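You operate a simulated robot arm through the tools that you are given. There is no shell and no other tool.

Carry out the task below with a simulated robot arm. There is one attempt and no reset: what you move stays moved.

Task
Push the white tip home on the black cord's bare end.
Fine: the cord's stopper in the stop board's long nest and clamped before the tip goes on.

It is judged by the outcome, as a careful person would: the job done as asked, and still so three seconds after it is handed in. It fails if anything else is knocked over, pushed out of place, dropped, spilled or broken. Lids that push on must go on centred and level and be pressed home; caps that screw on are set level and turned clockwise until they are tight.

Robot
A 7-joint arm with a two-finger parallel gripper, fixed in place. Base frame: the origin is at the foot of the arm, x ahead of it, y to its left, z up; the work surface is at about z = 880. Units: mm, rad, N and s.
Its first joint turns from -2.601 to 2.601 rad. Payload 3.43 kg.
The tool frame sits at the grasp point between the pads (the TCP): z along the fingers, y along the line on which they close. The tips reach 30 mm beyond it. Largest opening 94 mm; finger width 28, thickness 10; the body of the gripper, 50 by 96 mm, starts 55 mm behind the TCP.
Orientation is told as [roll, pitch, yaw] about the base's x, y, z axes, in that order, counted from this pose: with the fingers straight down and closing along the base's y, the tool's x points along the base's -x, its y along +y and its z along -z.

Tools
- The arm moves only by the tool jog_arm. Its argument "series" is a list of rows, each an object (a shift or turn left out is 0, a gripper value left out holds the last) with "slide": the shift along the base's x, y, z in units of 150 mm (1.0 is 150 mm), a list of three; "angular": the turn, a rotation vector about the base's x, y, z in units of 60 degrees (1.0 is 60 degrees), a list of three; "fingers": the finger opening in mm, from 0 to 94. In form: [{"slide": [x, y, z], "angular": [wx, wy, wz], "fingers": fingers}, ...]. A call has 1 to 20 rows; each row is the pose to reach, as a shift and turn from the pose commanded when the call began. A call with a number of a shift or a turn outside -1 to 1 is refused whole. Each row takes 0.2 s and may step no farther than 50 mm and 0.15 rad from the row before; otherwise, or with a gripper value out of range, the whole call is refused. A pose out of reach is approached as far as the arm can. The call stops where the force on the tool passes 40 N (or 10 N more than at its start, if that is more) or the arm is blocked; 0.2 s more then pass. Each finger travels about 45 mm/s and halts on what it meets, pressing with about 23 N; the grip force reading is that of the motor and also rises with nothing between the fingers. The clock runs only during rows and for 0.2 s after the last one: add rows that repeat a pose to give the fingers time. The reply holds the time, the measured pose of the TCP, the force on the tool along the base axes, the opening and the grip force, in the units named above and with some noise, with the torque about the TCP (base axes, N m) and any sound that the robot's microphone picked up.
- Cameras (640 x 400 px; columns grow to the right, rows downward): "scene" is fixed at [399.2, -497.9, 1452.4]; the picture's right is [-0.78, 0.63, 0.00], its down [0.43, 0.53, -0.73] and it looks along [-0.46, -0.57, -0.68] (base axes); focal length 216 px, centre (320, 200). "wrist" rides on the gripper at [76, 14, -102] in the tool frame; the picture's right is [-0.18, 0.98, 0.00], its down [-0.75, -0.14, -0.64] and it looks along [-0.63, -0.12, 0.77] (tool axes); focal length 243 px, centre (320, 200). There is no depth. A picture from a camera that has moved, and an enlarged one, comes with that camera's place and axes in the base frame and with its lens.
- capture(camera): a new picture of that camera. It takes no simulated time.
- close_up(camera, box): a new picture of the part [left, top, right, bottom] of that camera's present view, enlarged. It takes no simulated time.
- close_job(): hands the job in; it is judged then, once.

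Nothing tells you positions but the pictures and the camera data. Unless the task says otherwise, let go and move clear before handing in.

The tools are called by a JSON object that holds its "name" and its "arguments". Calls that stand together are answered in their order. jog_arm: Moves the arm, as the interface text tells. Its arguments: {"type":"object","properties":{"series":{"type":"array"}},"required":["series"]} The other tools are called the same way: capture (camera) takes a picture; close_up (camera, box) takes an enlarged picture of a part of a camera's view; close_job () hands the job in.

At the start:

```text
time_s: 0.0
eef_pos: [-140.3, -977.9, 1248.8]
ee_rot: [0.0, -0.001, 0.0]
force: [-0.7, -0.1, 0.2]
torque: [0.02, 0.0, 0.01]
grip_width: 93.8
grip_force: 0.1
```

scene: 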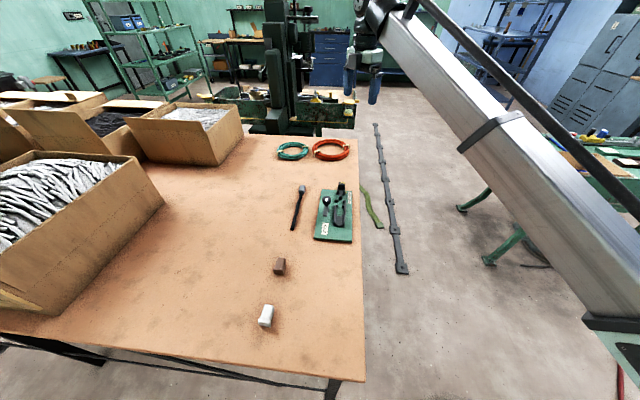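
wrist: 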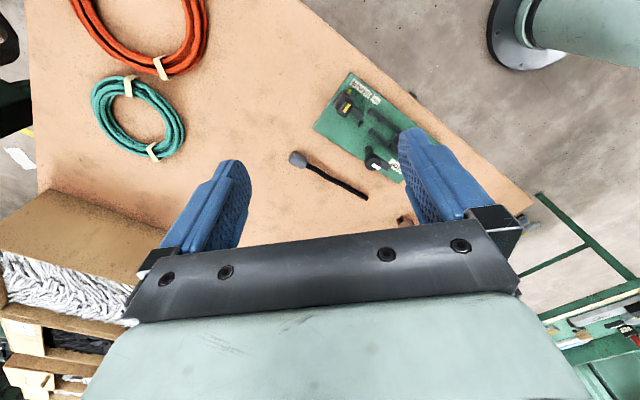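

I see a table with a green stop board, a short black cord with a grey stopper lying next to it, and a white tip and a brown block nearer the scene camera. I'll look closer before moving.

{"name": "close_up", "arguments": {"camera": "scene", "box": [280, 170, 370, 250]}}

{"name": "close_up", "arguments": {"camera": "scene", "box": [240, 245, 320, 335]}}

{"name": "close_up", "arguments": {"camera": "wrist", "box": [270, 60, 430, 240]}}

{"name": "capture", "arguments": {"camera": "scene"}}

```text
5.00 times, centred on (325, 210) of scene
camera zoom: at [399.2, -497.9, 1452.4], right [-0.78, 0.63, 0.0], down [0.43, 0.53, -0.73], along [-0.46, -0.57, -0.68], focal length 1080 px, centre (295, 150)
```

zoom: 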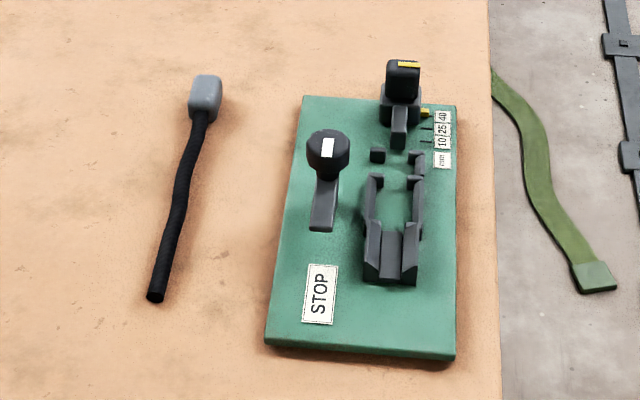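

```text
4.44 times, centred on (280, 290) of scene
camera zoom: at [399.2, -497.9, 1452.4], right [-0.78, 0.63, 0.0], down [0.43, 0.53, -0.73], along [-0.46, -0.57, -0.68], focal length 960 px, centre (498, -200)
```

zoom: 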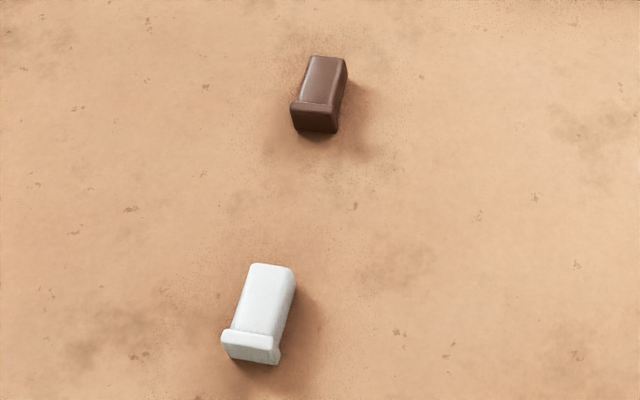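

```text
2.22 times, centred on (350, 150) of wrist
camera zoom: at [-215.8, -963.0, 1351.9], right [0.18, 0.98, 0.0], down [0.75, -0.14, 0.64], along [0.63, -0.12, -0.77], focal length 539 px, centre (253, 311)
```

zoom: 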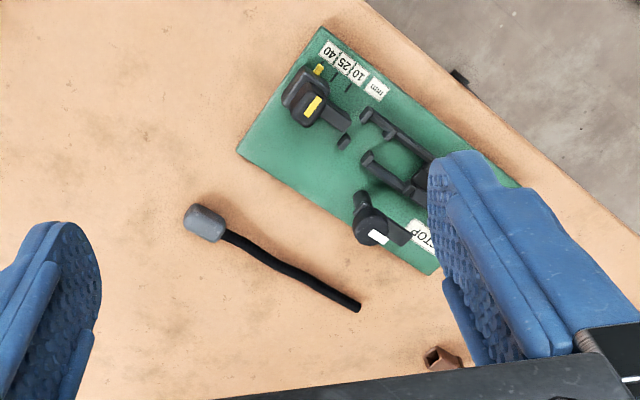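

```text
taken
```

scene: 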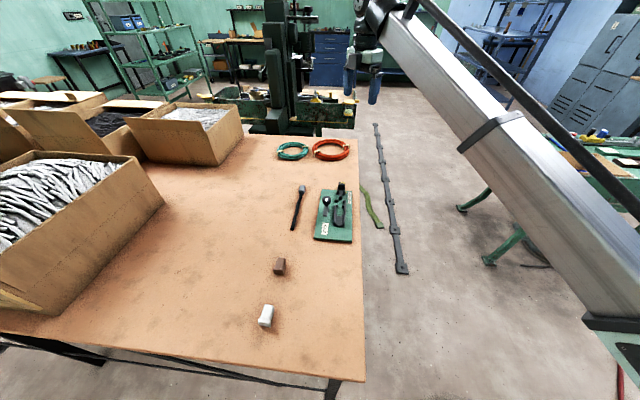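

The cord's stopper appears to be near (38, -1062), its bare end near (181, -919), the stop board centred near (20, -880), and the white tip near (382, -727). I'll zoom in to understand the board's nests and clamp.

{"name": "close_up", "arguments": {"camera": "scene", "box": [335, 178, 367, 198]}}

{"name": "close_up", "arguments": {"camera": "scene", "box": [335, 198, 367, 230]}}

{"name": "close_up", "arguments": {"camera": "scene", "box": [330, 188, 362, 208]}}

{"name": "close_up", "arguments": {"camera": "scene", "box": [285, 180, 325, 235]}}

{"name": "close_up", "arguments": {"camera": "scene", "box": [310, 190, 345, 215]}}

{"name": "close_up", "arguments": {"camera": "scene", "box": [250, 295, 285, 335]}}

{"name": "close_up", "arguments": {"camera": "scene", "box": [262, 250, 297, 280]}}

```text
16.00 times, centred on (351, 188) of scene
camera zoom: at [399.2, -497.9, 1452.4], right [-0.78, 0.63, 0.0], down [0.43, 0.53, -0.73], along [-0.46, -0.57, -0.68], focal length 3454 px, centre (-176, 392)
```

zoom: 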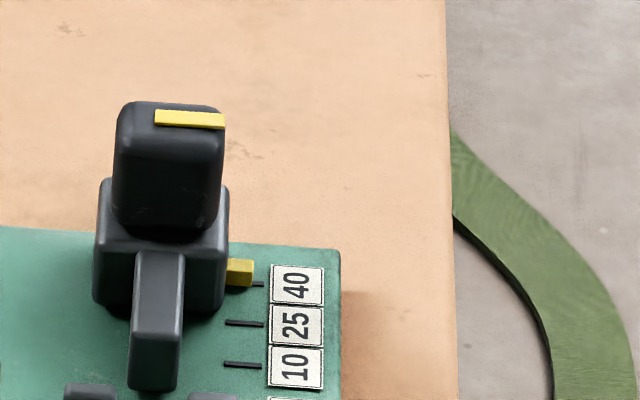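

```text
12.50 times, centred on (351, 214) of scene
camera zoom: at [399.2, -497.9, 1452.4], right [-0.78, 0.63, 0.0], down [0.43, 0.53, -0.73], along [-0.46, -0.57, -0.68], focal length 2699 px, centre (-68, 25)
```

zoom: 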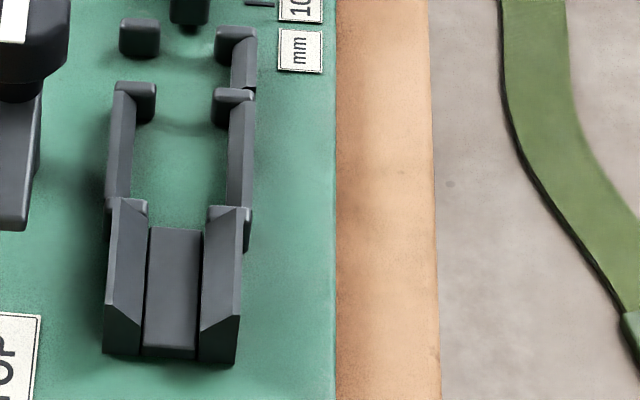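

```text
16.00 times, centred on (346, 198) of scene
camera zoom: at [399.2, -497.9, 1452.4], right [-0.78, 0.63, 0.0], down [0.43, 0.53, -0.73], along [-0.46, -0.57, -0.68], focal length 3454 px, centre (-96, 232)
```

zoom: 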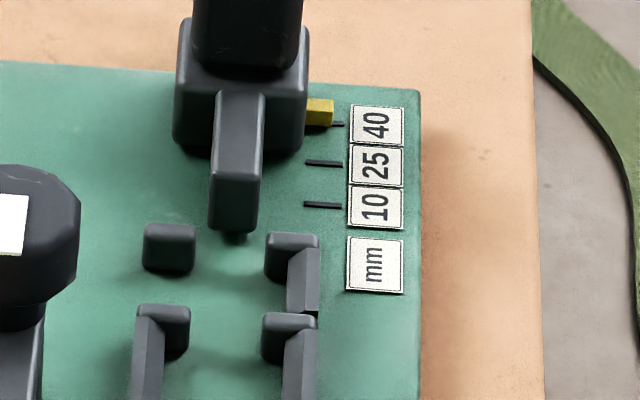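

```text
7.27 times, centred on (305, 208) of scene
camera zoom: at [399.2, -497.9, 1452.4], right [-0.78, 0.63, 0.0], down [0.43, 0.53, -0.73], along [-0.46, -0.57, -0.68], focal length 1570 px, centre (429, 146)
```

zoom: 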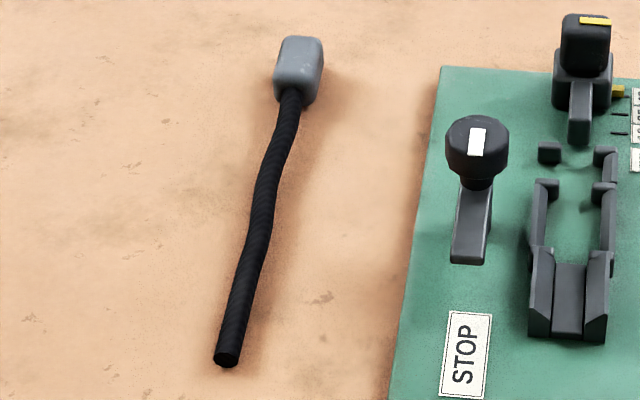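

```text
16.00 times, centred on (328, 202) of scene
camera zoom: at [399.2, -497.9, 1452.4], right [-0.78, 0.63, 0.0], down [0.43, 0.53, -0.73], along [-0.46, -0.57, -0.68], focal length 3454 px, centre (200, 160)
```

zoom: 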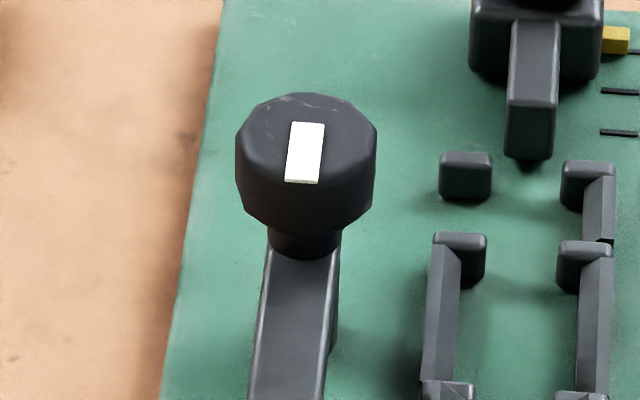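

```text
10.00 times, centred on (268, 315) of scene
camera zoom: at [399.2, -497.9, 1452.4], right [-0.78, 0.63, 0.0], down [0.43, 0.53, -0.73], along [-0.46, -0.57, -0.68], focal length 2159 px, centre (845, -950)
```

zoom: 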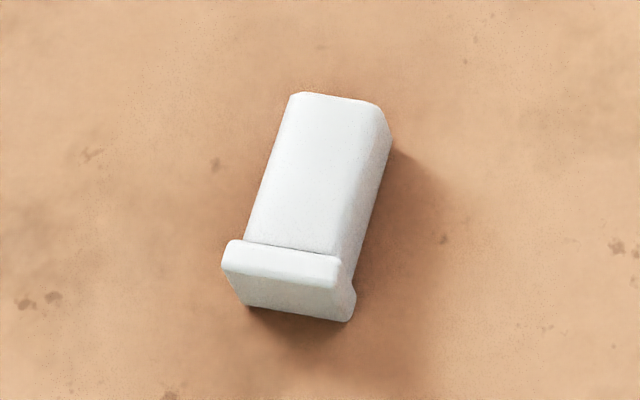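

```text
13.33 times, centred on (280, 265) of scene
camera zoom: at [399.2, -497.9, 1452.4], right [-0.78, 0.63, 0.0], down [0.43, 0.53, -0.73], along [-0.46, -0.57, -0.68], focal length 2878 px, centre (860, -667)
```

zoom: 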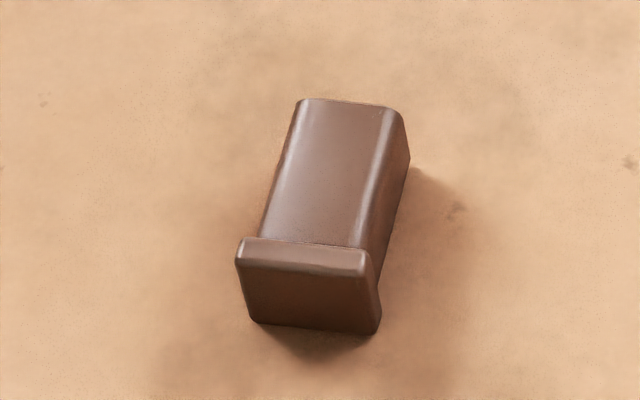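

The board seems to run at 45° to the base axes, with a throat, a long nest, a shorter bay, a yellow-striped slide and a white-striped knob with a bar. I'll bring the wrist camera over the board, staying well above it, to study it.

{"name": "jog_arm", "arguments": {"series": [{"slide": [-0.03, 0.22, -0.2]}, {"slide": [-0.06, 0.44, -0.4]}, {"slide": [-0.09, 0.66, -0.6]}, {"slide": [-0.12, 0.88, -0.8]}, {"slide": [-0.12, 0.88, -0.9]}]}}

{"name": "capture", "arguments": {"camera": "wrist"}}

{"name": "capture", "arguments": {"camera": "scene"}}

```text
time_s: 1.2
eef_pos: [-156.6, -847.0, 1113.3]
ee_rot: [0.0, 0.0, 0.001]
force: [-0.2, -0.3, -0.3]
torque: [-0.01, -0.01, -0.03]
grip_width: 94.1
grip_force: 0.1
```

```text
taken
camera wrist: at [-233.1, -831.7, 1216.6], right [0.18, 0.98, 0.0], down [0.75, -0.14, 0.64], along [0.63, -0.12, -0.77], focal length 243 px, centre (320, 200)
```

wrist: 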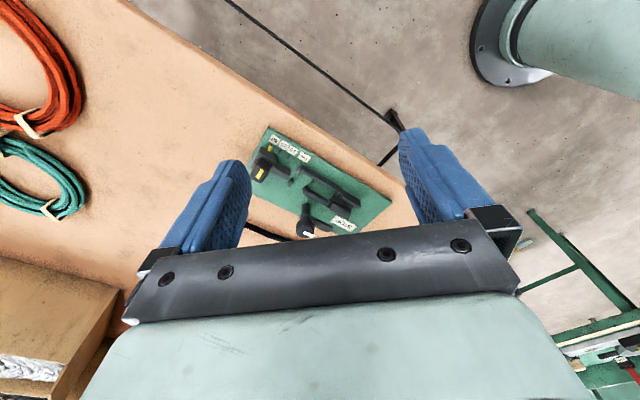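

```text
taken
```

scene: 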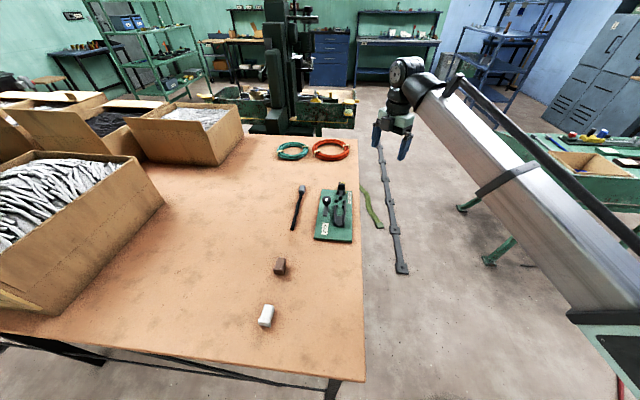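

The wrist view now shows the board clearly between the fingers. I'll zoom into it to read the layout.

{"name": "close_up", "arguments": {"camera": "wrist", "box": [240, 120, 400, 245]}}

{"name": "close_up", "arguments": {"camera": "wrist", "box": [245, 125, 325, 185]}}

{"name": "close_up", "arguments": {"camera": "wrist", "box": [285, 165, 365, 240]}}

```text
3.20 times, centred on (320, 182) of wrist
camera zoom: at [-233.1, -831.7, 1216.6], right [0.18, 0.98, 0.0], down [0.75, -0.14, 0.64], along [0.63, -0.12, -0.77], focal length 776 px, centre (320, 256)
```

zoom: 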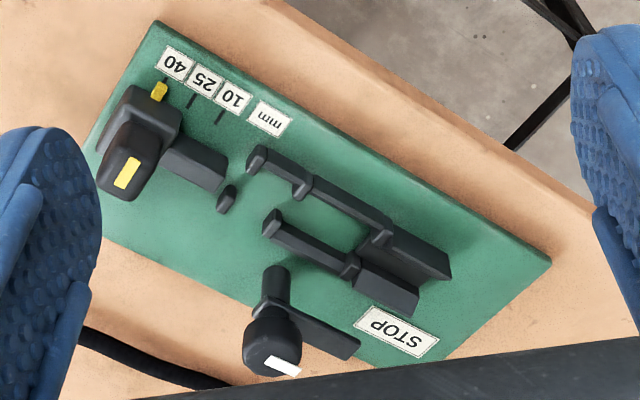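

```text
6.67 times, centred on (285, 155) of wrist
camera zoom: at [-233.1, -831.7, 1216.6], right [0.18, 0.98, 0.0], down [0.75, -0.14, 0.64], along [0.63, -0.12, -0.77], focal length 1618 px, centre (553, 500)
```

zoom: 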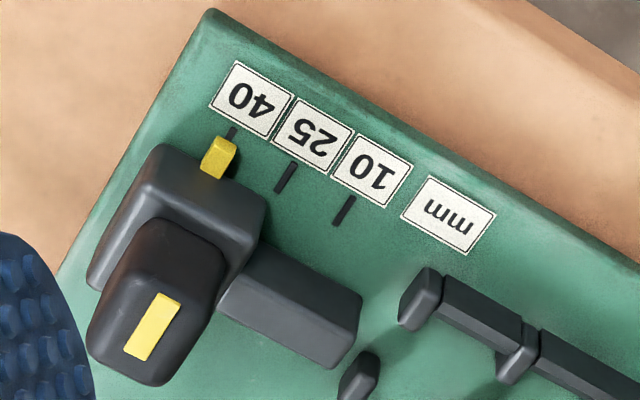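

```text
5.33 times, centred on (325, 202) of wrist
camera zoom: at [-233.1, -831.7, 1216.6], right [0.18, 0.98, 0.0], down [0.75, -0.14, 0.64], along [0.63, -0.12, -0.77], focal length 1294 px, centre (293, 187)
```

zoom: 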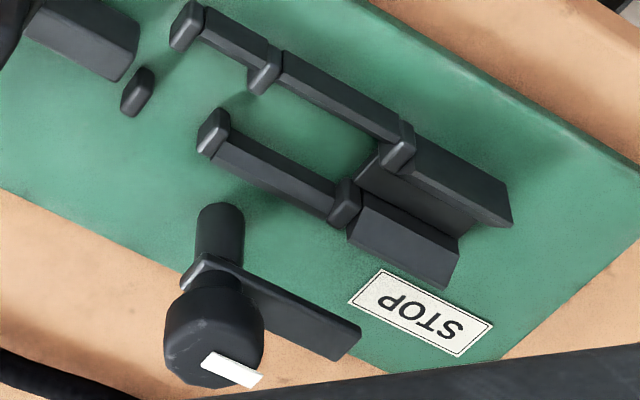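

The board has gates forming a long nest (nearest the throat) and a short one behind it, plus a swing bar on the white-marked knob and a scaled slide. Next I'll look closely at the cord and its stopper with the wrist camera.

{"name": "jog_arm", "arguments": {"series": [{"slide": [0.1, -0.22, -0.1]}, {"slide": [0.2, -0.44, -0.2]}, {"slide": [0.3, -0.66, -0.3]}, {"slide": [0.377, -0.887, -0.42]}, {"slide": [0.377, -0.887, -0.42]}]}}

{"name": "capture", "arguments": {"camera": "wrist"}}

{"name": "close_up", "arguments": {"camera": "wrist", "box": [230, 100, 400, 240]}}

```text
time_s: 2.4
eef_pos: [-102.6, -977.9, 1050.6]
ee_rot: [-0.002, 0.001, -0.002]
force: [-1.1, -0.1, 0.5]
torque: [0.01, -0.01, -0.02]
grip_width: 93.9
grip_force: 0.1
```

```text
taken
camera wrist: at [-177.7, -962.9, 1153.6], right [0.18, 0.98, 0.0], down [0.75, -0.14, 0.64], along [0.63, -0.12, -0.77], focal length 243 px, centre (320, 200)
```

wrist: 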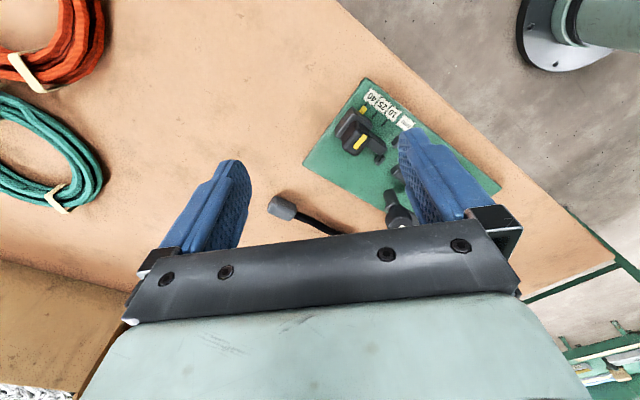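

```text
2.86 times, centred on (315, 170) of wrist
camera zoom: at [-177.7, -962.9, 1153.6], right [0.18, 0.98, 0.0], down [0.75, -0.14, 0.64], along [0.63, -0.12, -0.77], focal length 693 px, centre (334, 286)
```

zoom: 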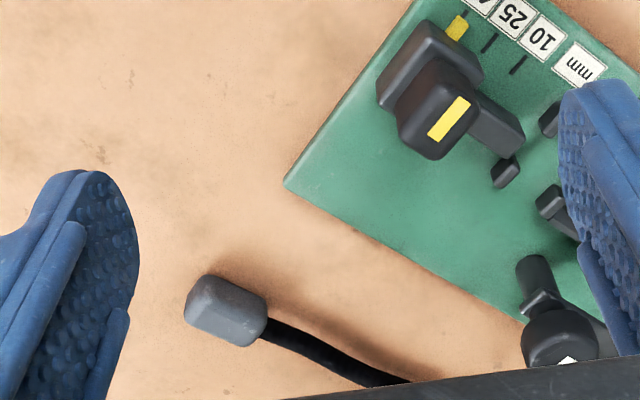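

{"name": "close_up", "arguments": {"camera": "wrist", "box": [255, 180, 355, 240]}}

{"name": "close_up", "arguments": {"camera": "scene", "box": [288, 178, 316, 206]}}

{"name": "close_up", "arguments": {"camera": "scene", "box": [283, 205, 311, 236]}}

{"name": "close_up", "arguments": {"camera": "wrist", "box": [320, 80, 430, 160]}}

```text
6.40 times, centred on (305, 210) of wrist
camera zoom: at [-177.7, -962.9, 1153.6], right [0.18, 0.98, 0.0], down [0.75, -0.14, 0.64], along [0.63, -0.12, -0.77], focal length 1553 px, centre (416, 136)
```

zoom: 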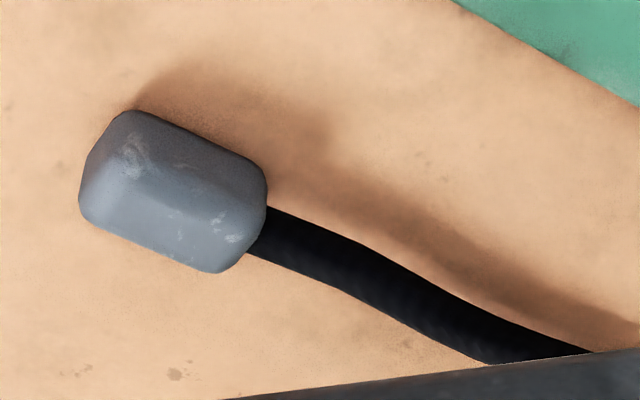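

```text
14.29 times, centred on (302, 192) of scene
camera zoom: at [399.2, -497.9, 1452.4], right [-0.78, 0.63, 0.0], down [0.43, 0.53, -0.73], along [-0.46, -0.57, -0.68], focal length 3084 px, centre (577, 314)
```

zoom: 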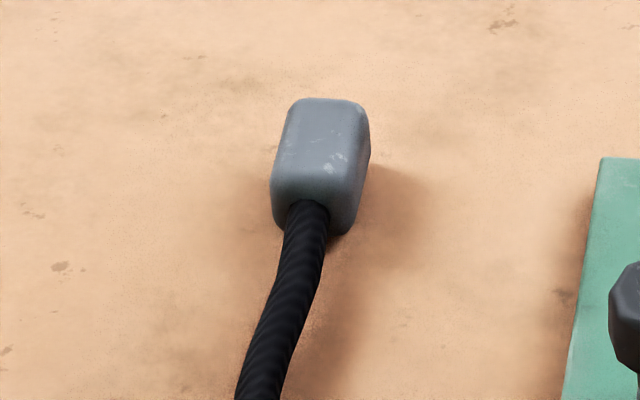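

```text
12.90 times, centred on (297, 220) of scene
camera zoom: at [399.2, -497.9, 1452.4], right [-0.78, 0.63, 0.0], down [0.43, 0.53, -0.73], along [-0.46, -0.57, -0.68], focal length 2786 px, centre (617, -64)
```

zoom: 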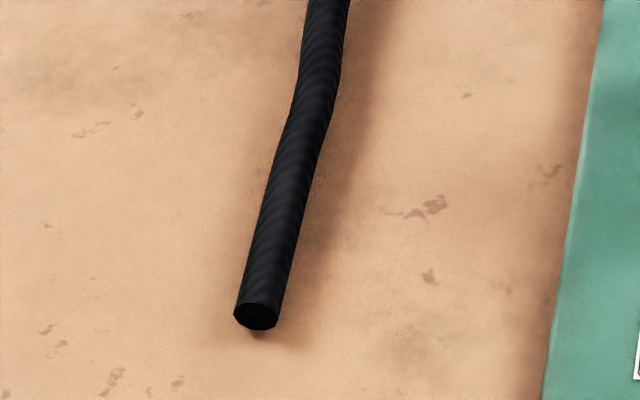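

```text
5.00 times, centred on (375, 120) of wrist
camera zoom: at [-177.7, -962.9, 1153.6], right [0.18, 0.98, 0.0], down [0.75, -0.14, 0.64], along [0.63, -0.12, -0.77], focal length 1213 px, centre (45, 600)
```

zoom: 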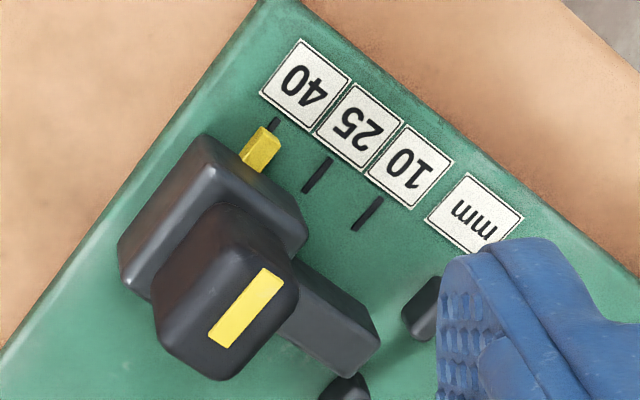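

The stopper is roughly 40 × 21 × 20 mm, so it only fits the long nest (about 50 × 26 mm, between the gates next to the throat). I'll yaw the tool by 45° so the fingers close across the cord, and move over it while staying high.

{"name": "jog_arm", "arguments": {"series": [{"slide": [0.15, 0, 0], "angular": [0, 0, 0.125]}, {"slide": [0.3, 0, 0], "angular": [0, 0, 0.25]}, {"slide": [0.45, 0, 0], "angular": [0, 0, 0.375]}, {"slide": [0.6, 0, 0], "angular": [0, 0, 0.5]}, {"slide": [0.75, 0, 0], "angular": [0, 0, 0.625]}, {"slide": [0.9, 0, 0], "angular": [0, 0, 0.75]}, {"slide": [0.9, 0, 0], "angular": [0, 0, 0.75]}]}}

{"name": "capture", "arguments": {"camera": "wrist"}}

{"name": "capture", "arguments": {"camera": "scene"}}

```text
time_s: 4.0
eef_pos: [35.2, -980.7, 1051.0]
ee_rot: [0.0, 0.0, 0.785]
force: [-1.0, -0.6, -0.5]
torque: [0.01, 0.01, 0.06]
grip_width: 93.7
grip_force: 0.1
```

```text
taken
camera wrist: at [-29.2, -1023.4, 1154.1], right [-0.57, 0.82, 0.0], down [0.63, 0.43, 0.64], along [0.53, 0.36, -0.77], focal length 243 px, centre (320, 200)
```

wrist: 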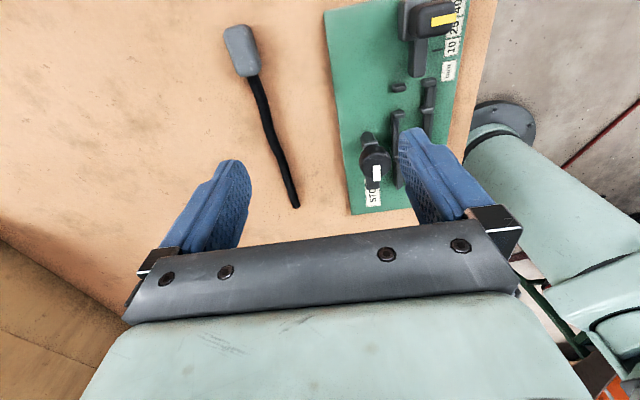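

```text
taken
```

scene: 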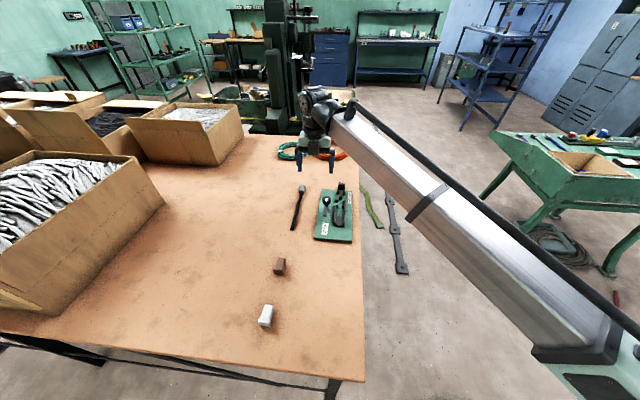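

The fingers now close across the cord's direction, and this view shows cord and board almost from above. I'll zoom in for measurements.

{"name": "close_up", "arguments": {"camera": "wrist", "box": [210, 15, 310, 215]}}

{"name": "close_up", "arguments": {"camera": "wrist", "box": [330, 60, 450, 215]}}

{"name": "close_up", "arguments": {"camera": "wrist", "box": [205, 15, 285, 85]}}

{"name": "close_up", "arguments": {"camera": "wrist", "box": [340, 65, 450, 135]}}

```text
2.00 times, centred on (260, 115) of wrist
camera zoom: at [-29.2, -1023.4, 1154.1], right [-0.57, 0.82, 0.0], down [0.63, 0.43, 0.64], along [0.53, 0.36, -0.77], focal length 485 px, centre (440, 370)
```

zoom: 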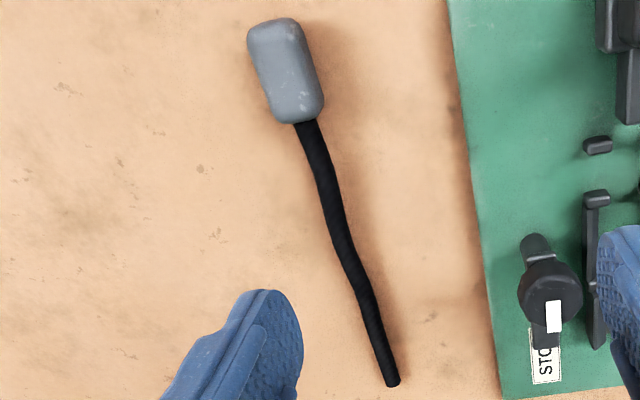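

```text
2.58 times, centred on (390, 138) of wrist
camera zoom: at [-29.2, -1023.4, 1154.1], right [-0.57, 0.82, 0.0], down [0.63, 0.43, 0.64], along [0.53, 0.36, -0.77], focal length 626 px, centre (139, 361)
```

zoom: 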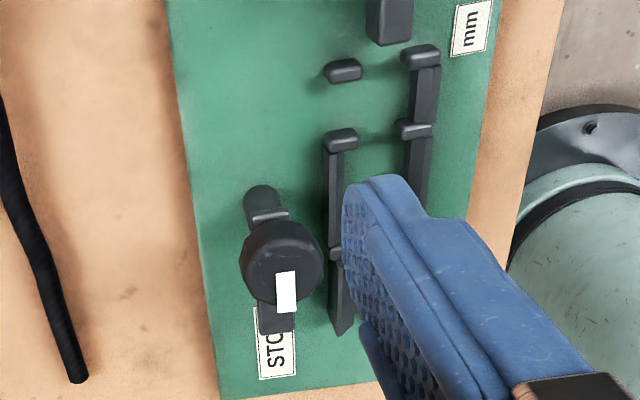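

```text
5.71 times, centred on (245, 50) of wrist
camera zoom: at [-29.2, -1023.4, 1154.1], right [-0.57, 0.82, 0.0], down [0.63, 0.43, 0.64], along [0.53, 0.36, -0.77], focal length 1386 px, centre (749, 1057)
```

zoom: 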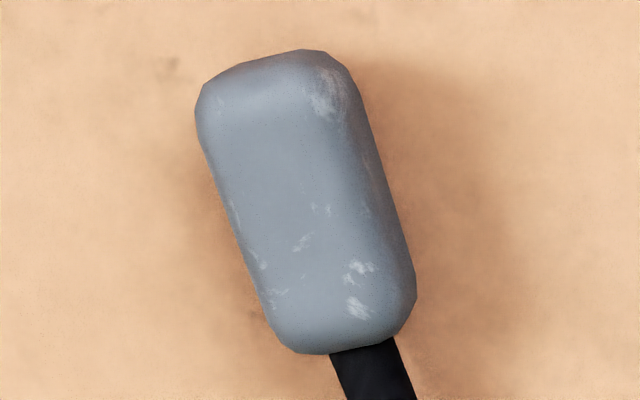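

```text
5.71 times, centred on (395, 100) of wrist
camera zoom: at [-29.2, -1023.4, 1154.1], right [-0.57, 0.82, 0.0], down [0.63, 0.43, 0.64], along [0.53, 0.36, -0.77], focal length 1386 px, centre (-109, 771)
```

zoom: 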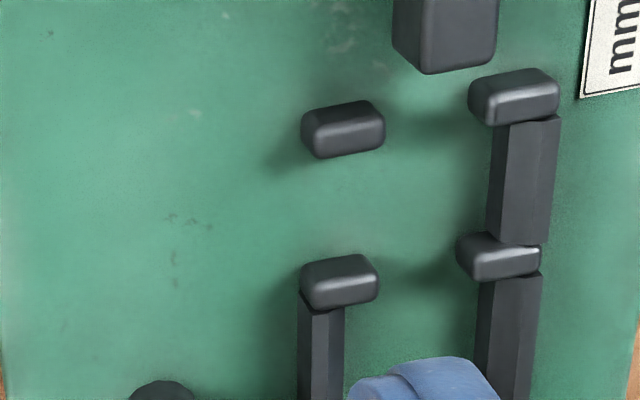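

From the triangulation, the cord lies almost exactly along the 45° line u=(0.707, 0.707). The stopper centre is near (40, -1059). The long nest centre is near (5, -873), and the swing bar pivots beside it. Next I hover above the cord about 85 mm from its bare end and check alignment.

{"name": "jog_arm", "arguments": {"series": [{"slide": [0.2, 0, -0.15], "fingers": 60}, {"slide": [0.4, 0, -0.3], "fingers": 50}, {"slide": [0.6, 0.01, -0.45], "fingers": 50}, {"slide": [0.6, 0.01, -0.6], "fingers": 50}, {"slide": [0.6, 0.01, -0.6], "fingers": 50}, {"slide": [0.6, 0.01, -0.6], "fingers": 50}]}}

{"name": "capture", "arguments": {"camera": "wrist"}}

{"name": "close_up", "arguments": {"camera": "scene", "box": [270, 165, 350, 235]}}

```text
time_s: 5.4
eef_pos: [124.5, -977.7, 961.5]
ee_rot: [0.0, 0.001, 0.786]
force: [-0.6, 1.0, 0.1]
torque: [0.03, 0.0, 0.02]
grip_width: 50.1
grip_force: 0.1
```

```text
taken
camera wrist: at [60.4, -1020.5, 1064.7], right [-0.57, 0.82, 0.0], down [0.63, 0.43, 0.64], along [0.53, 0.36, -0.77], focal length 243 px, centre (320, 200)
```

wrist: 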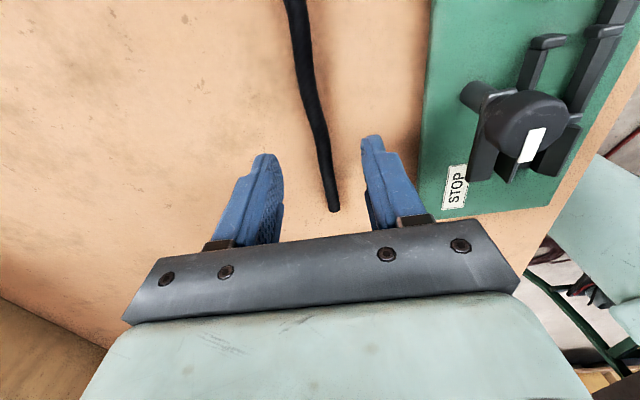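

```text
5.71 times, centred on (310, 200) of scene
camera zoom: at [399.2, -497.9, 1452.4], right [-0.78, 0.63, 0.0], down [0.43, 0.53, -0.73], along [-0.46, -0.57, -0.68], focal length 1234 px, centre (377, 200)
```

zoom: 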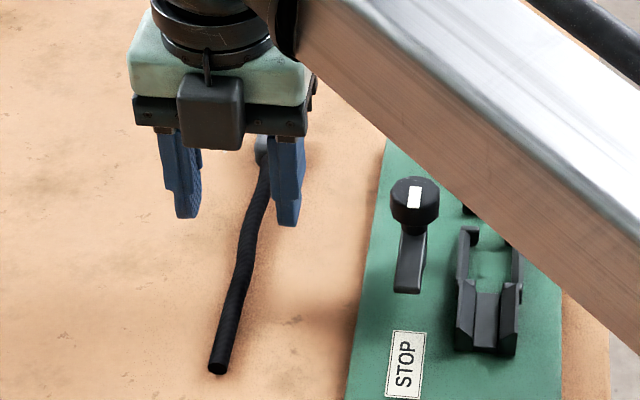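

The cord lies centred between the open fingers. I'll lower to just above the table and close gently on the cord.

{"name": "jog_arm", "arguments": {"series": [{"slide": [0, 0, -0.1]}, {"slide": [0, 0, -0.2]}, {"slide": [0, 0, -0.27]}, {"slide": [0, 0, -0.31]}, {"slide": [0, 0, -0.325]}, {"slide": [0, 0, -0.325]}]}}

{"name": "capture", "arguments": {"camera": "wrist"}}

{"name": "close_up", "arguments": {"camera": "scene", "box": [270, 165, 350, 235]}}

```text
time_s: 6.8
eef_pos: [124.2, -977.4, 912.6]
ee_rot: [0.0, -0.001, 0.785]
force: [0.0, -0.2, -0.6]
torque: [-0.01, -0.02, -0.01]
grip_width: 49.9
grip_force: 0.0
```

```text
taken
camera wrist: at [59.8, -1020.3, 1015.2], right [-0.57, 0.82, 0.0], down [0.63, 0.43, 0.64], along [0.53, 0.36, -0.77], focal length 243 px, centre (320, 200)
```

wrist: 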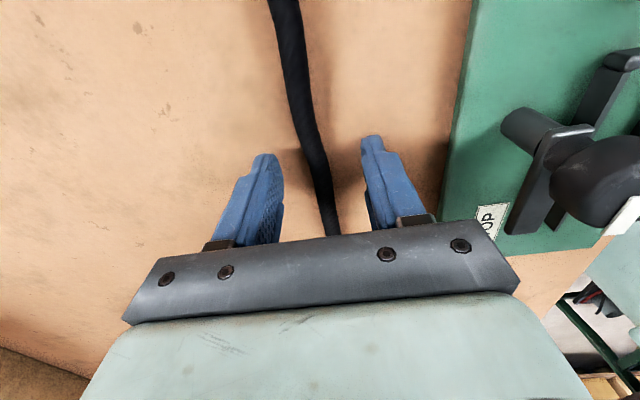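

```text
5.71 times, centred on (310, 200) of scene
camera zoom: at [399.2, -497.9, 1452.4], right [-0.78, 0.63, 0.0], down [0.43, 0.53, -0.73], along [-0.46, -0.57, -0.68], focal length 1234 px, centre (377, 200)
```

zoom: 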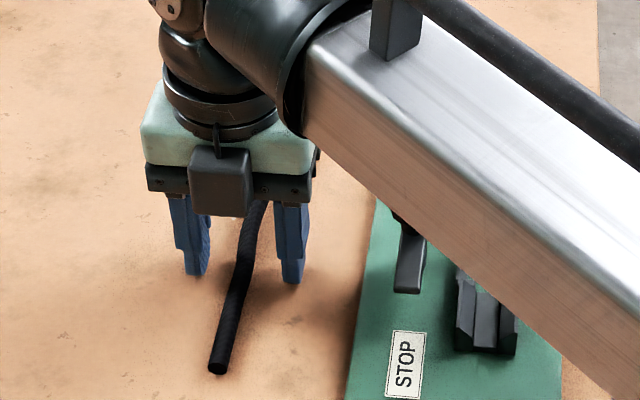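

The fingers straddle the cord just above the table. Closing now.

{"name": "jog_arm", "arguments": {"series": [{"fingers": 30}, {"fingers": 10}, {"fingers": 0}, {"fingers": 0}, {"fingers": 0}]}}

{"name": "capture", "arguments": {"camera": "wrist"}}

```text
time_s: 8.0
eef_pos: [124.4, -976.6, 911.9]
ee_rot: [-0.002, 0.0, 0.784]
force: [-0.1, -0.9, 1.0]
torque: [0.03, -0.02, 0.0]
grip_width: 10.7
grip_force: 22.4
```

```text
taken
camera wrist: at [59.8, -1020.3, 1015.4], right [-0.57, 0.82, 0.0], down [0.63, 0.43, 0.64], along [0.53, 0.36, -0.77], focal length 243 px, centre (320, 200)
```

wrist: 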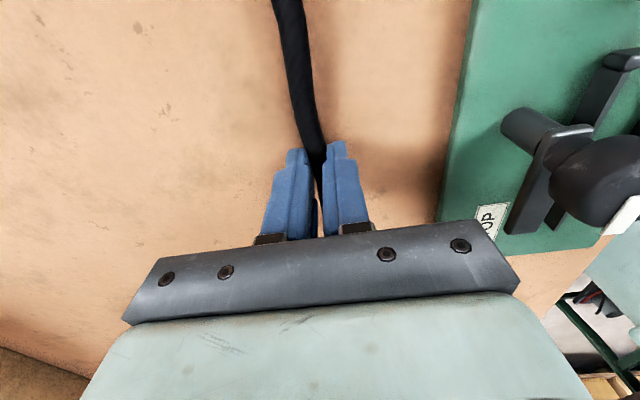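

The cord is gripped (10.7 mm). I'll lift it a little and look at how the stopper end hangs.

{"name": "jog_arm", "arguments": {"series": [{"slide": [0, 0, 0.04]}, {"slide": [0, 0, 0.1]}, {"slide": [0, 0, 0.18]}, {"slide": [0, 0, 0.26]}, {"slide": [0, 0, 0.34]}, {"slide": [0, 0, 0.34]}, {"slide": [0, 0, 0.34]}]}}

{"name": "capture", "arguments": {"camera": "wrist"}}

{"name": "close_up", "arguments": {"camera": "scene", "box": [260, 150, 350, 235]}}

```text
time_s: 9.6
eef_pos: [125.8, -977.0, 962.5]
ee_rot: [0.001, 0.001, 0.786]
force: [0.8, -0.1, -0.3]
torque: [0.05, -0.03, 0.01]
grip_width: 11.0
grip_force: 23.3
```

```text
taken
camera wrist: at [60.6, -1020.5, 1066.6], right [-0.57, 0.82, 0.0], down [0.63, 0.43, 0.64], along [0.53, 0.36, -0.77], focal length 243 px, centre (320, 200)
```

wrist: 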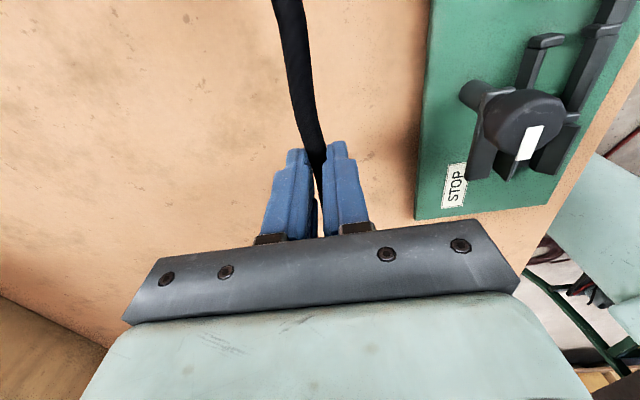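

```text
4.71 times, centred on (305, 192) of scene
camera zoom: at [399.2, -497.9, 1452.4], right [-0.78, 0.63, 0.0], down [0.43, 0.53, -0.73], along [-0.46, -0.57, -0.68], focal length 1016 px, centre (391, 235)
```

zoom: 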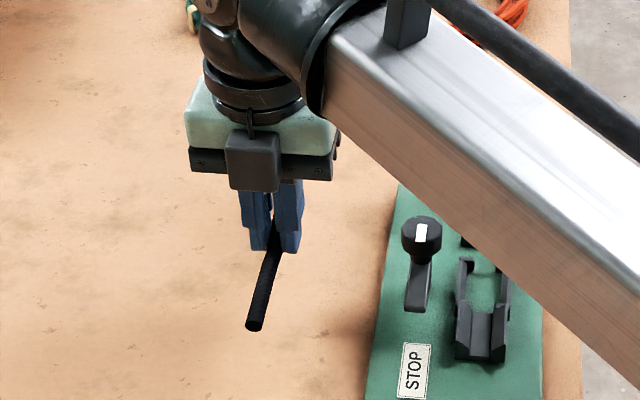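

The cord moves rigidly with the gripper and did not slip. I'll raise it well clear of the knob. Then I'll carry it to where the long nest should appear at the same spot in the wrist view that the stopper had earlier, so the offset can be compared directly.

{"name": "jog_arm", "arguments": {"series": [{"slide": [0, 0, 0.16]}, {"slide": [0, 0, 0.32]}, {"slide": [0, 0, 0.48]}, {"slide": [0, 0, 0.643]}, {"slide": [0, 0, 0.643]}]}}

{"name": "jog_arm", "arguments": {"series": [{"slide": [-0.15, 0.2, 0]}, {"slide": [-0.3, 0.4, 0]}, {"slide": [-0.45, 0.6, 0]}, {"slide": [-0.6, 0.8, 0]}, {"slide": [-0.75, 1.0, 0]}, {"slide": [-0.75, 1.0, 0]}]}}

{"name": "capture", "arguments": {"camera": "wrist"}}

```text
time_s: 10.8
eef_pos: [124.6, -977.7, 1058.7]
ee_rot: [0.0, 0.0, 0.786]
force: [0.0, 0.1, 0.0]
torque: [0.0, 0.0, -0.01]
grip_width: 11.0
grip_force: 22.8
```

```text
time_s: 12.2
eef_pos: [10.2, -827.1, 1058.9]
ee_rot: [-0.001, -0.002, 0.787]
force: [0.5, -0.5, -1.2]
torque: [0.06, -0.02, -0.01]
grip_width: 11.1
grip_force: 23.2
```

```text
taken
camera wrist: at [-53.8, -871.1, 1162.3], right [-0.57, 0.82, 0.0], down [0.63, 0.43, 0.64], along [0.53, 0.36, -0.77], focal length 243 px, centre (320, 200)
```

wrist: 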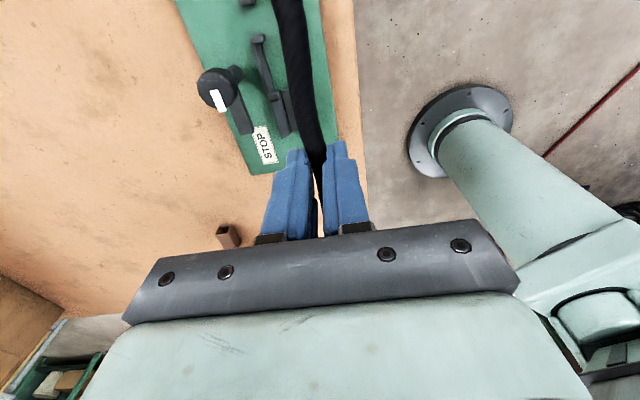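

I'm above the board, and the nest is coming into view. I'll do the remaining shift, then compare crops.

{"name": "jog_arm", "arguments": {"series": [{"slide": [-0.04, 0.11, 0]}, {"slide": [-0.071, 0.219, 0]}, {"slide": [-0.071, 0.219, 0]}]}}

{"name": "capture", "arguments": {"camera": "wrist"}}

{"name": "close_up", "arguments": {"camera": "wrist", "box": [205, 15, 285, 85]}}

{"name": "close_up", "arguments": {"camera": "wrist", "box": [170, 0, 310, 100]}}

{"name": "close_up", "arguments": {"camera": "wrist", "box": [150, 160, 300, 260]}}

```text
time_s: 13.0
eef_pos: [-0.3, -794.6, 1060.6]
ee_rot: [0.0, 0.001, 0.787]
force: [-0.6, 0.1, 0.2]
torque: [0.03, -0.02, 0.01]
grip_width: 10.9
grip_force: 22.8
```

```text
taken
camera wrist: at [-64.6, -837.3, 1163.2], right [-0.57, 0.82, 0.0], down [0.63, 0.43, 0.64], along [0.53, 0.36, -0.77], focal length 243 px, centre (320, 200)
```

wrist: 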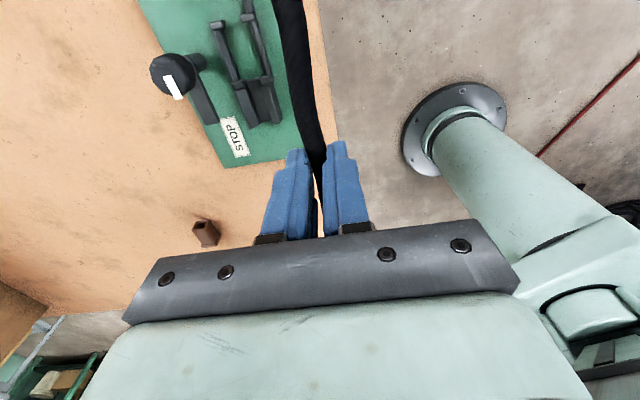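

```text
5.71 times, centred on (245, 50) of wrist
camera zoom: at [-64.6, -837.3, 1163.2], right [-0.57, 0.82, 0.0], down [0.63, 0.43, 0.64], along [0.53, 0.36, -0.77], focal length 1386 px, centre (749, 1057)
```

zoom: 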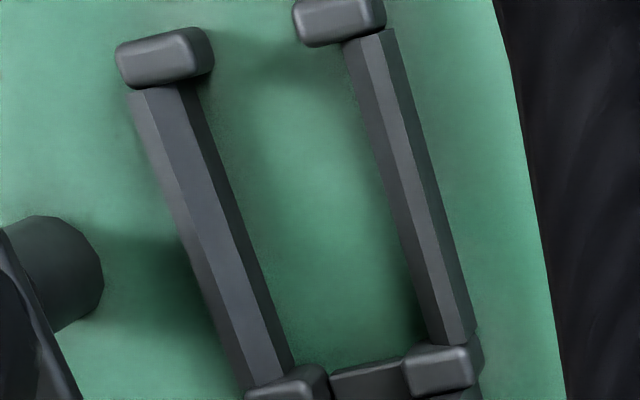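

```text
4.00 times, centred on (240, 50) of wrist
camera zoom: at [-64.6, -837.3, 1163.2], right [-0.57, 0.82, 0.0], down [0.63, 0.43, 0.64], along [0.53, 0.36, -0.77], focal length 970 px, centre (640, 800)
```

zoom: 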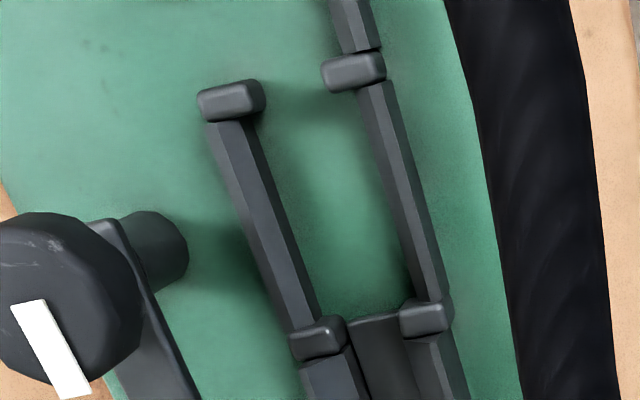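

```text
4.00 times, centred on (225, 210) of wrist
camera zoom: at [-64.6, -837.3, 1163.2], right [-0.57, 0.82, 0.0], down [0.63, 0.43, 0.64], along [0.53, 0.36, -0.77], focal length 970 px, centre (700, 160)
```

zoom: 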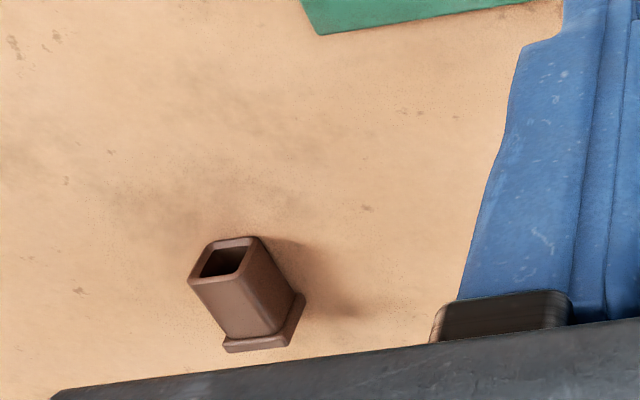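

This view helps in two ways: the tips' sockets face the cord (away from the flange), and the nest sits almost exactly where the stopper appeared. I'll zoom in further to fine-tune the offset.

{"name": "close_up", "arguments": {"camera": "wrist", "box": [215, 18, 270, 52]}}

{"name": "close_up", "arguments": {"camera": "wrist", "box": [220, 50, 280, 87]}}

{"name": "close_up", "arguments": {"camera": "wrist", "box": [225, 70, 305, 130]}}

```text
11.64 times, centred on (242, 35) of wrist
camera zoom: at [-64.6, -837.3, 1163.2], right [-0.57, 0.82, 0.0], down [0.63, 0.43, 0.64], along [0.53, 0.36, -0.77], focal length 2823 px, centre (1222, 2120)
```

zoom: 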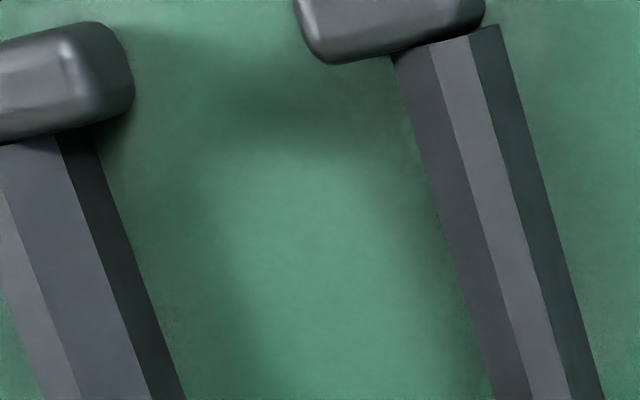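

```text
10.67 times, centred on (250, 68) of wrist
camera zoom: at [-64.6, -837.3, 1163.2], right [-0.57, 0.82, 0.0], down [0.63, 0.43, 0.64], along [0.53, 0.36, -0.77], focal length 2588 px, centre (1067, 1603)
```

zoom: 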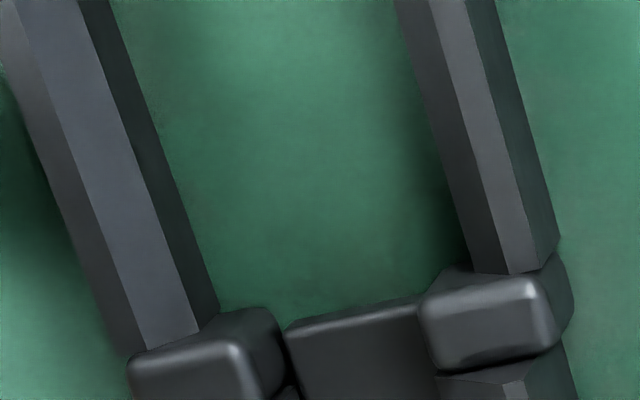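

```text
6.67 times, centred on (265, 100) of wrist
camera zoom: at [-64.6, -837.3, 1163.2], right [-0.57, 0.82, 0.0], down [0.63, 0.43, 0.64], along [0.53, 0.36, -0.77], focal length 1618 px, centre (687, 867)
```

zoom: 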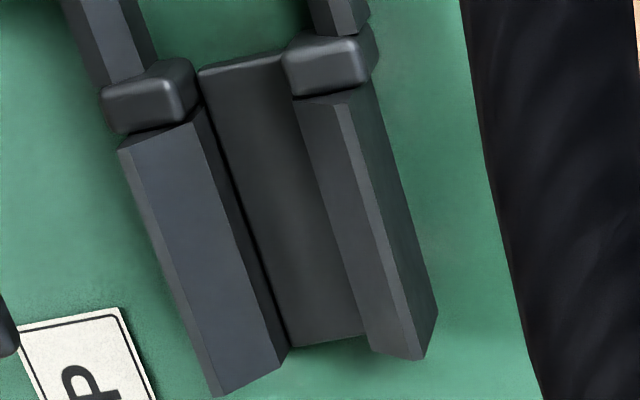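

The offset is now refined: the nest needs about +108 mm along the cord and +156 mm across. Before placing, I want to verify how the stopper sits relative to the gripper, so I'll yaw 45° in the air and view it with the scene camera.

{"name": "jog_arm", "arguments": {"series": [{"angular": [0, 0, 0.125]}, {"angular": [0, 0, 0.25]}, {"angular": [0, 0, 0.375]}, {"angular": [0, 0, 0.5]}, {"angular": [0, 0, 0.625]}, {"angular": [0, 0, 0.75]}, {"angular": [0, 0, 0.75]}]}}

{"name": "capture", "arguments": {"camera": "scene"}}

{"name": "capture", "arguments": {"camera": "wrist"}}

```text
time_s: 14.6
eef_pos: [0.1, -795.3, 1059.7]
ee_rot: [0.0, 0.002, 1.376]
force: [-0.4, 0.4, -0.2]
torque: [0.05, -0.05, 0.0]
grip_width: 11.0
grip_force: 23.1
out of reach, approached as far as the arm can: row 5, 6, 7
```

```text
taken
```

scene: 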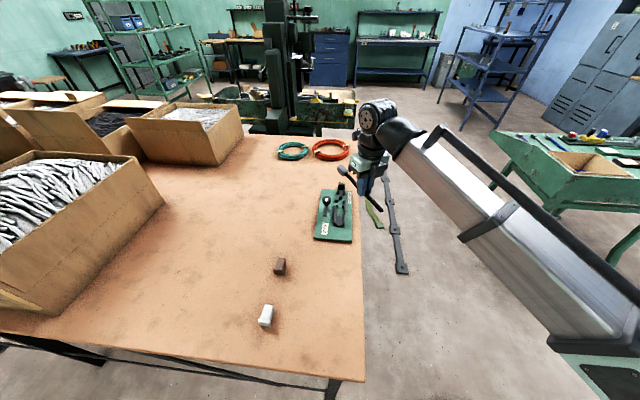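

```text
taken
camera wrist: at [-28.3, -865.5, 1162.8], right [-0.93, 0.37, 0.0], down [0.28, 0.71, 0.64], along [0.24, 0.6, -0.77], focal length 243 px, centre (320, 200)
```

wrist: 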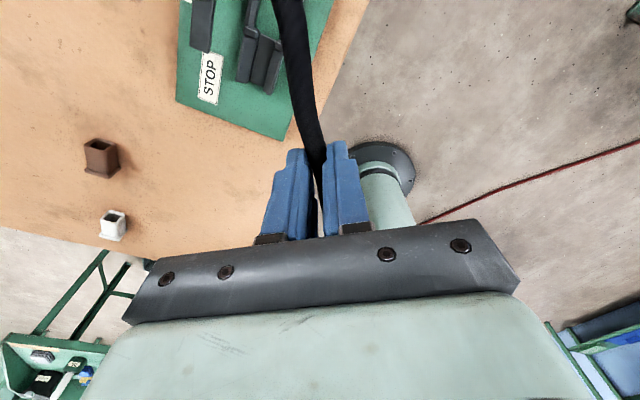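

The yaw stopped at about 79°, enough to see the cord from the side. I'll zoom in on the gripper with the scene camera.

{"name": "close_up", "arguments": {"camera": "scene", "box": [325, 150, 400, 220]}}

{"name": "close_up", "arguments": {"camera": "wrist", "box": [70, 120, 170, 250]}}

{"name": "close_up", "arguments": {"camera": "wrist", "box": [250, 0, 370, 170]}}

```text
5.71 times, centred on (362, 185) of scene
camera zoom: at [399.2, -497.9, 1452.4], right [-0.78, 0.63, 0.0], down [0.43, 0.53, -0.73], along [-0.46, -0.57, -0.68], focal length 1234 px, centre (77, 286)
```

zoom: 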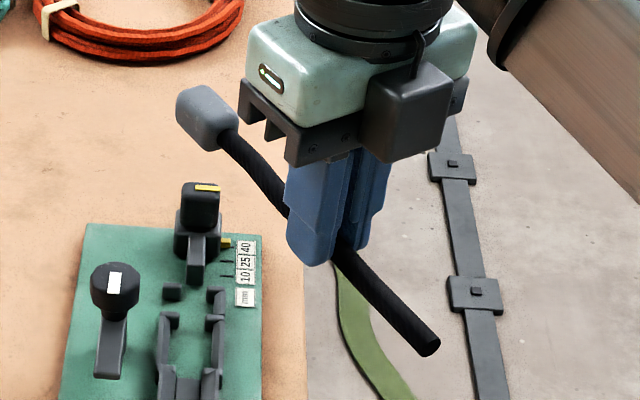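

```text
3.08 times, centred on (120, 185) of wrist
camera zoom: at [-28.3, -865.5, 1162.8], right [-0.93, 0.37, 0.0], down [0.28, 0.71, 0.64], along [0.24, 0.6, -0.77], focal length 746 px, centre (935, 246)
```

zoom: 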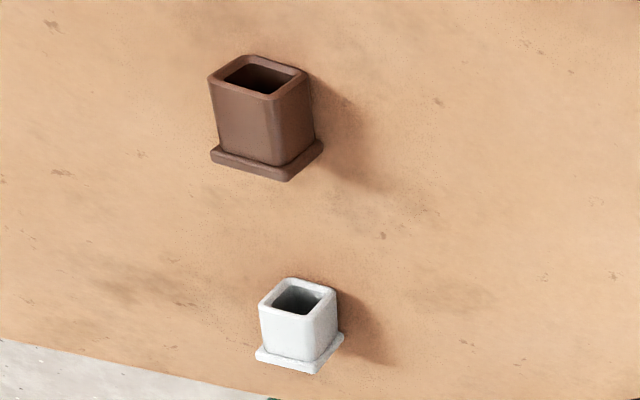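

```text
2.35 times, centred on (310, 85) of wrist
camera zoom: at [-28.3, -865.5, 1162.8], right [-0.93, 0.37, 0.0], down [0.28, 0.71, 0.64], along [0.24, 0.6, -0.77], focal length 571 px, centre (344, 471)
```

zoom: 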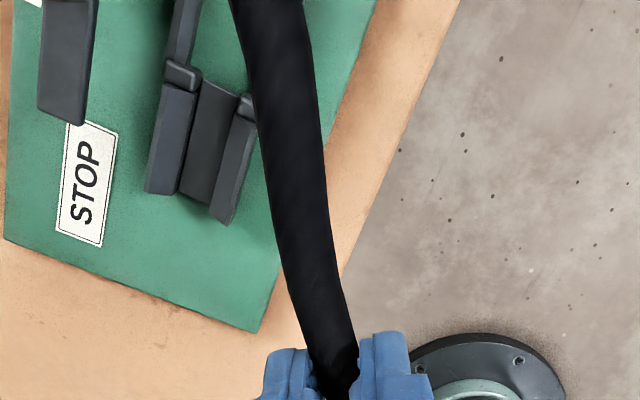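

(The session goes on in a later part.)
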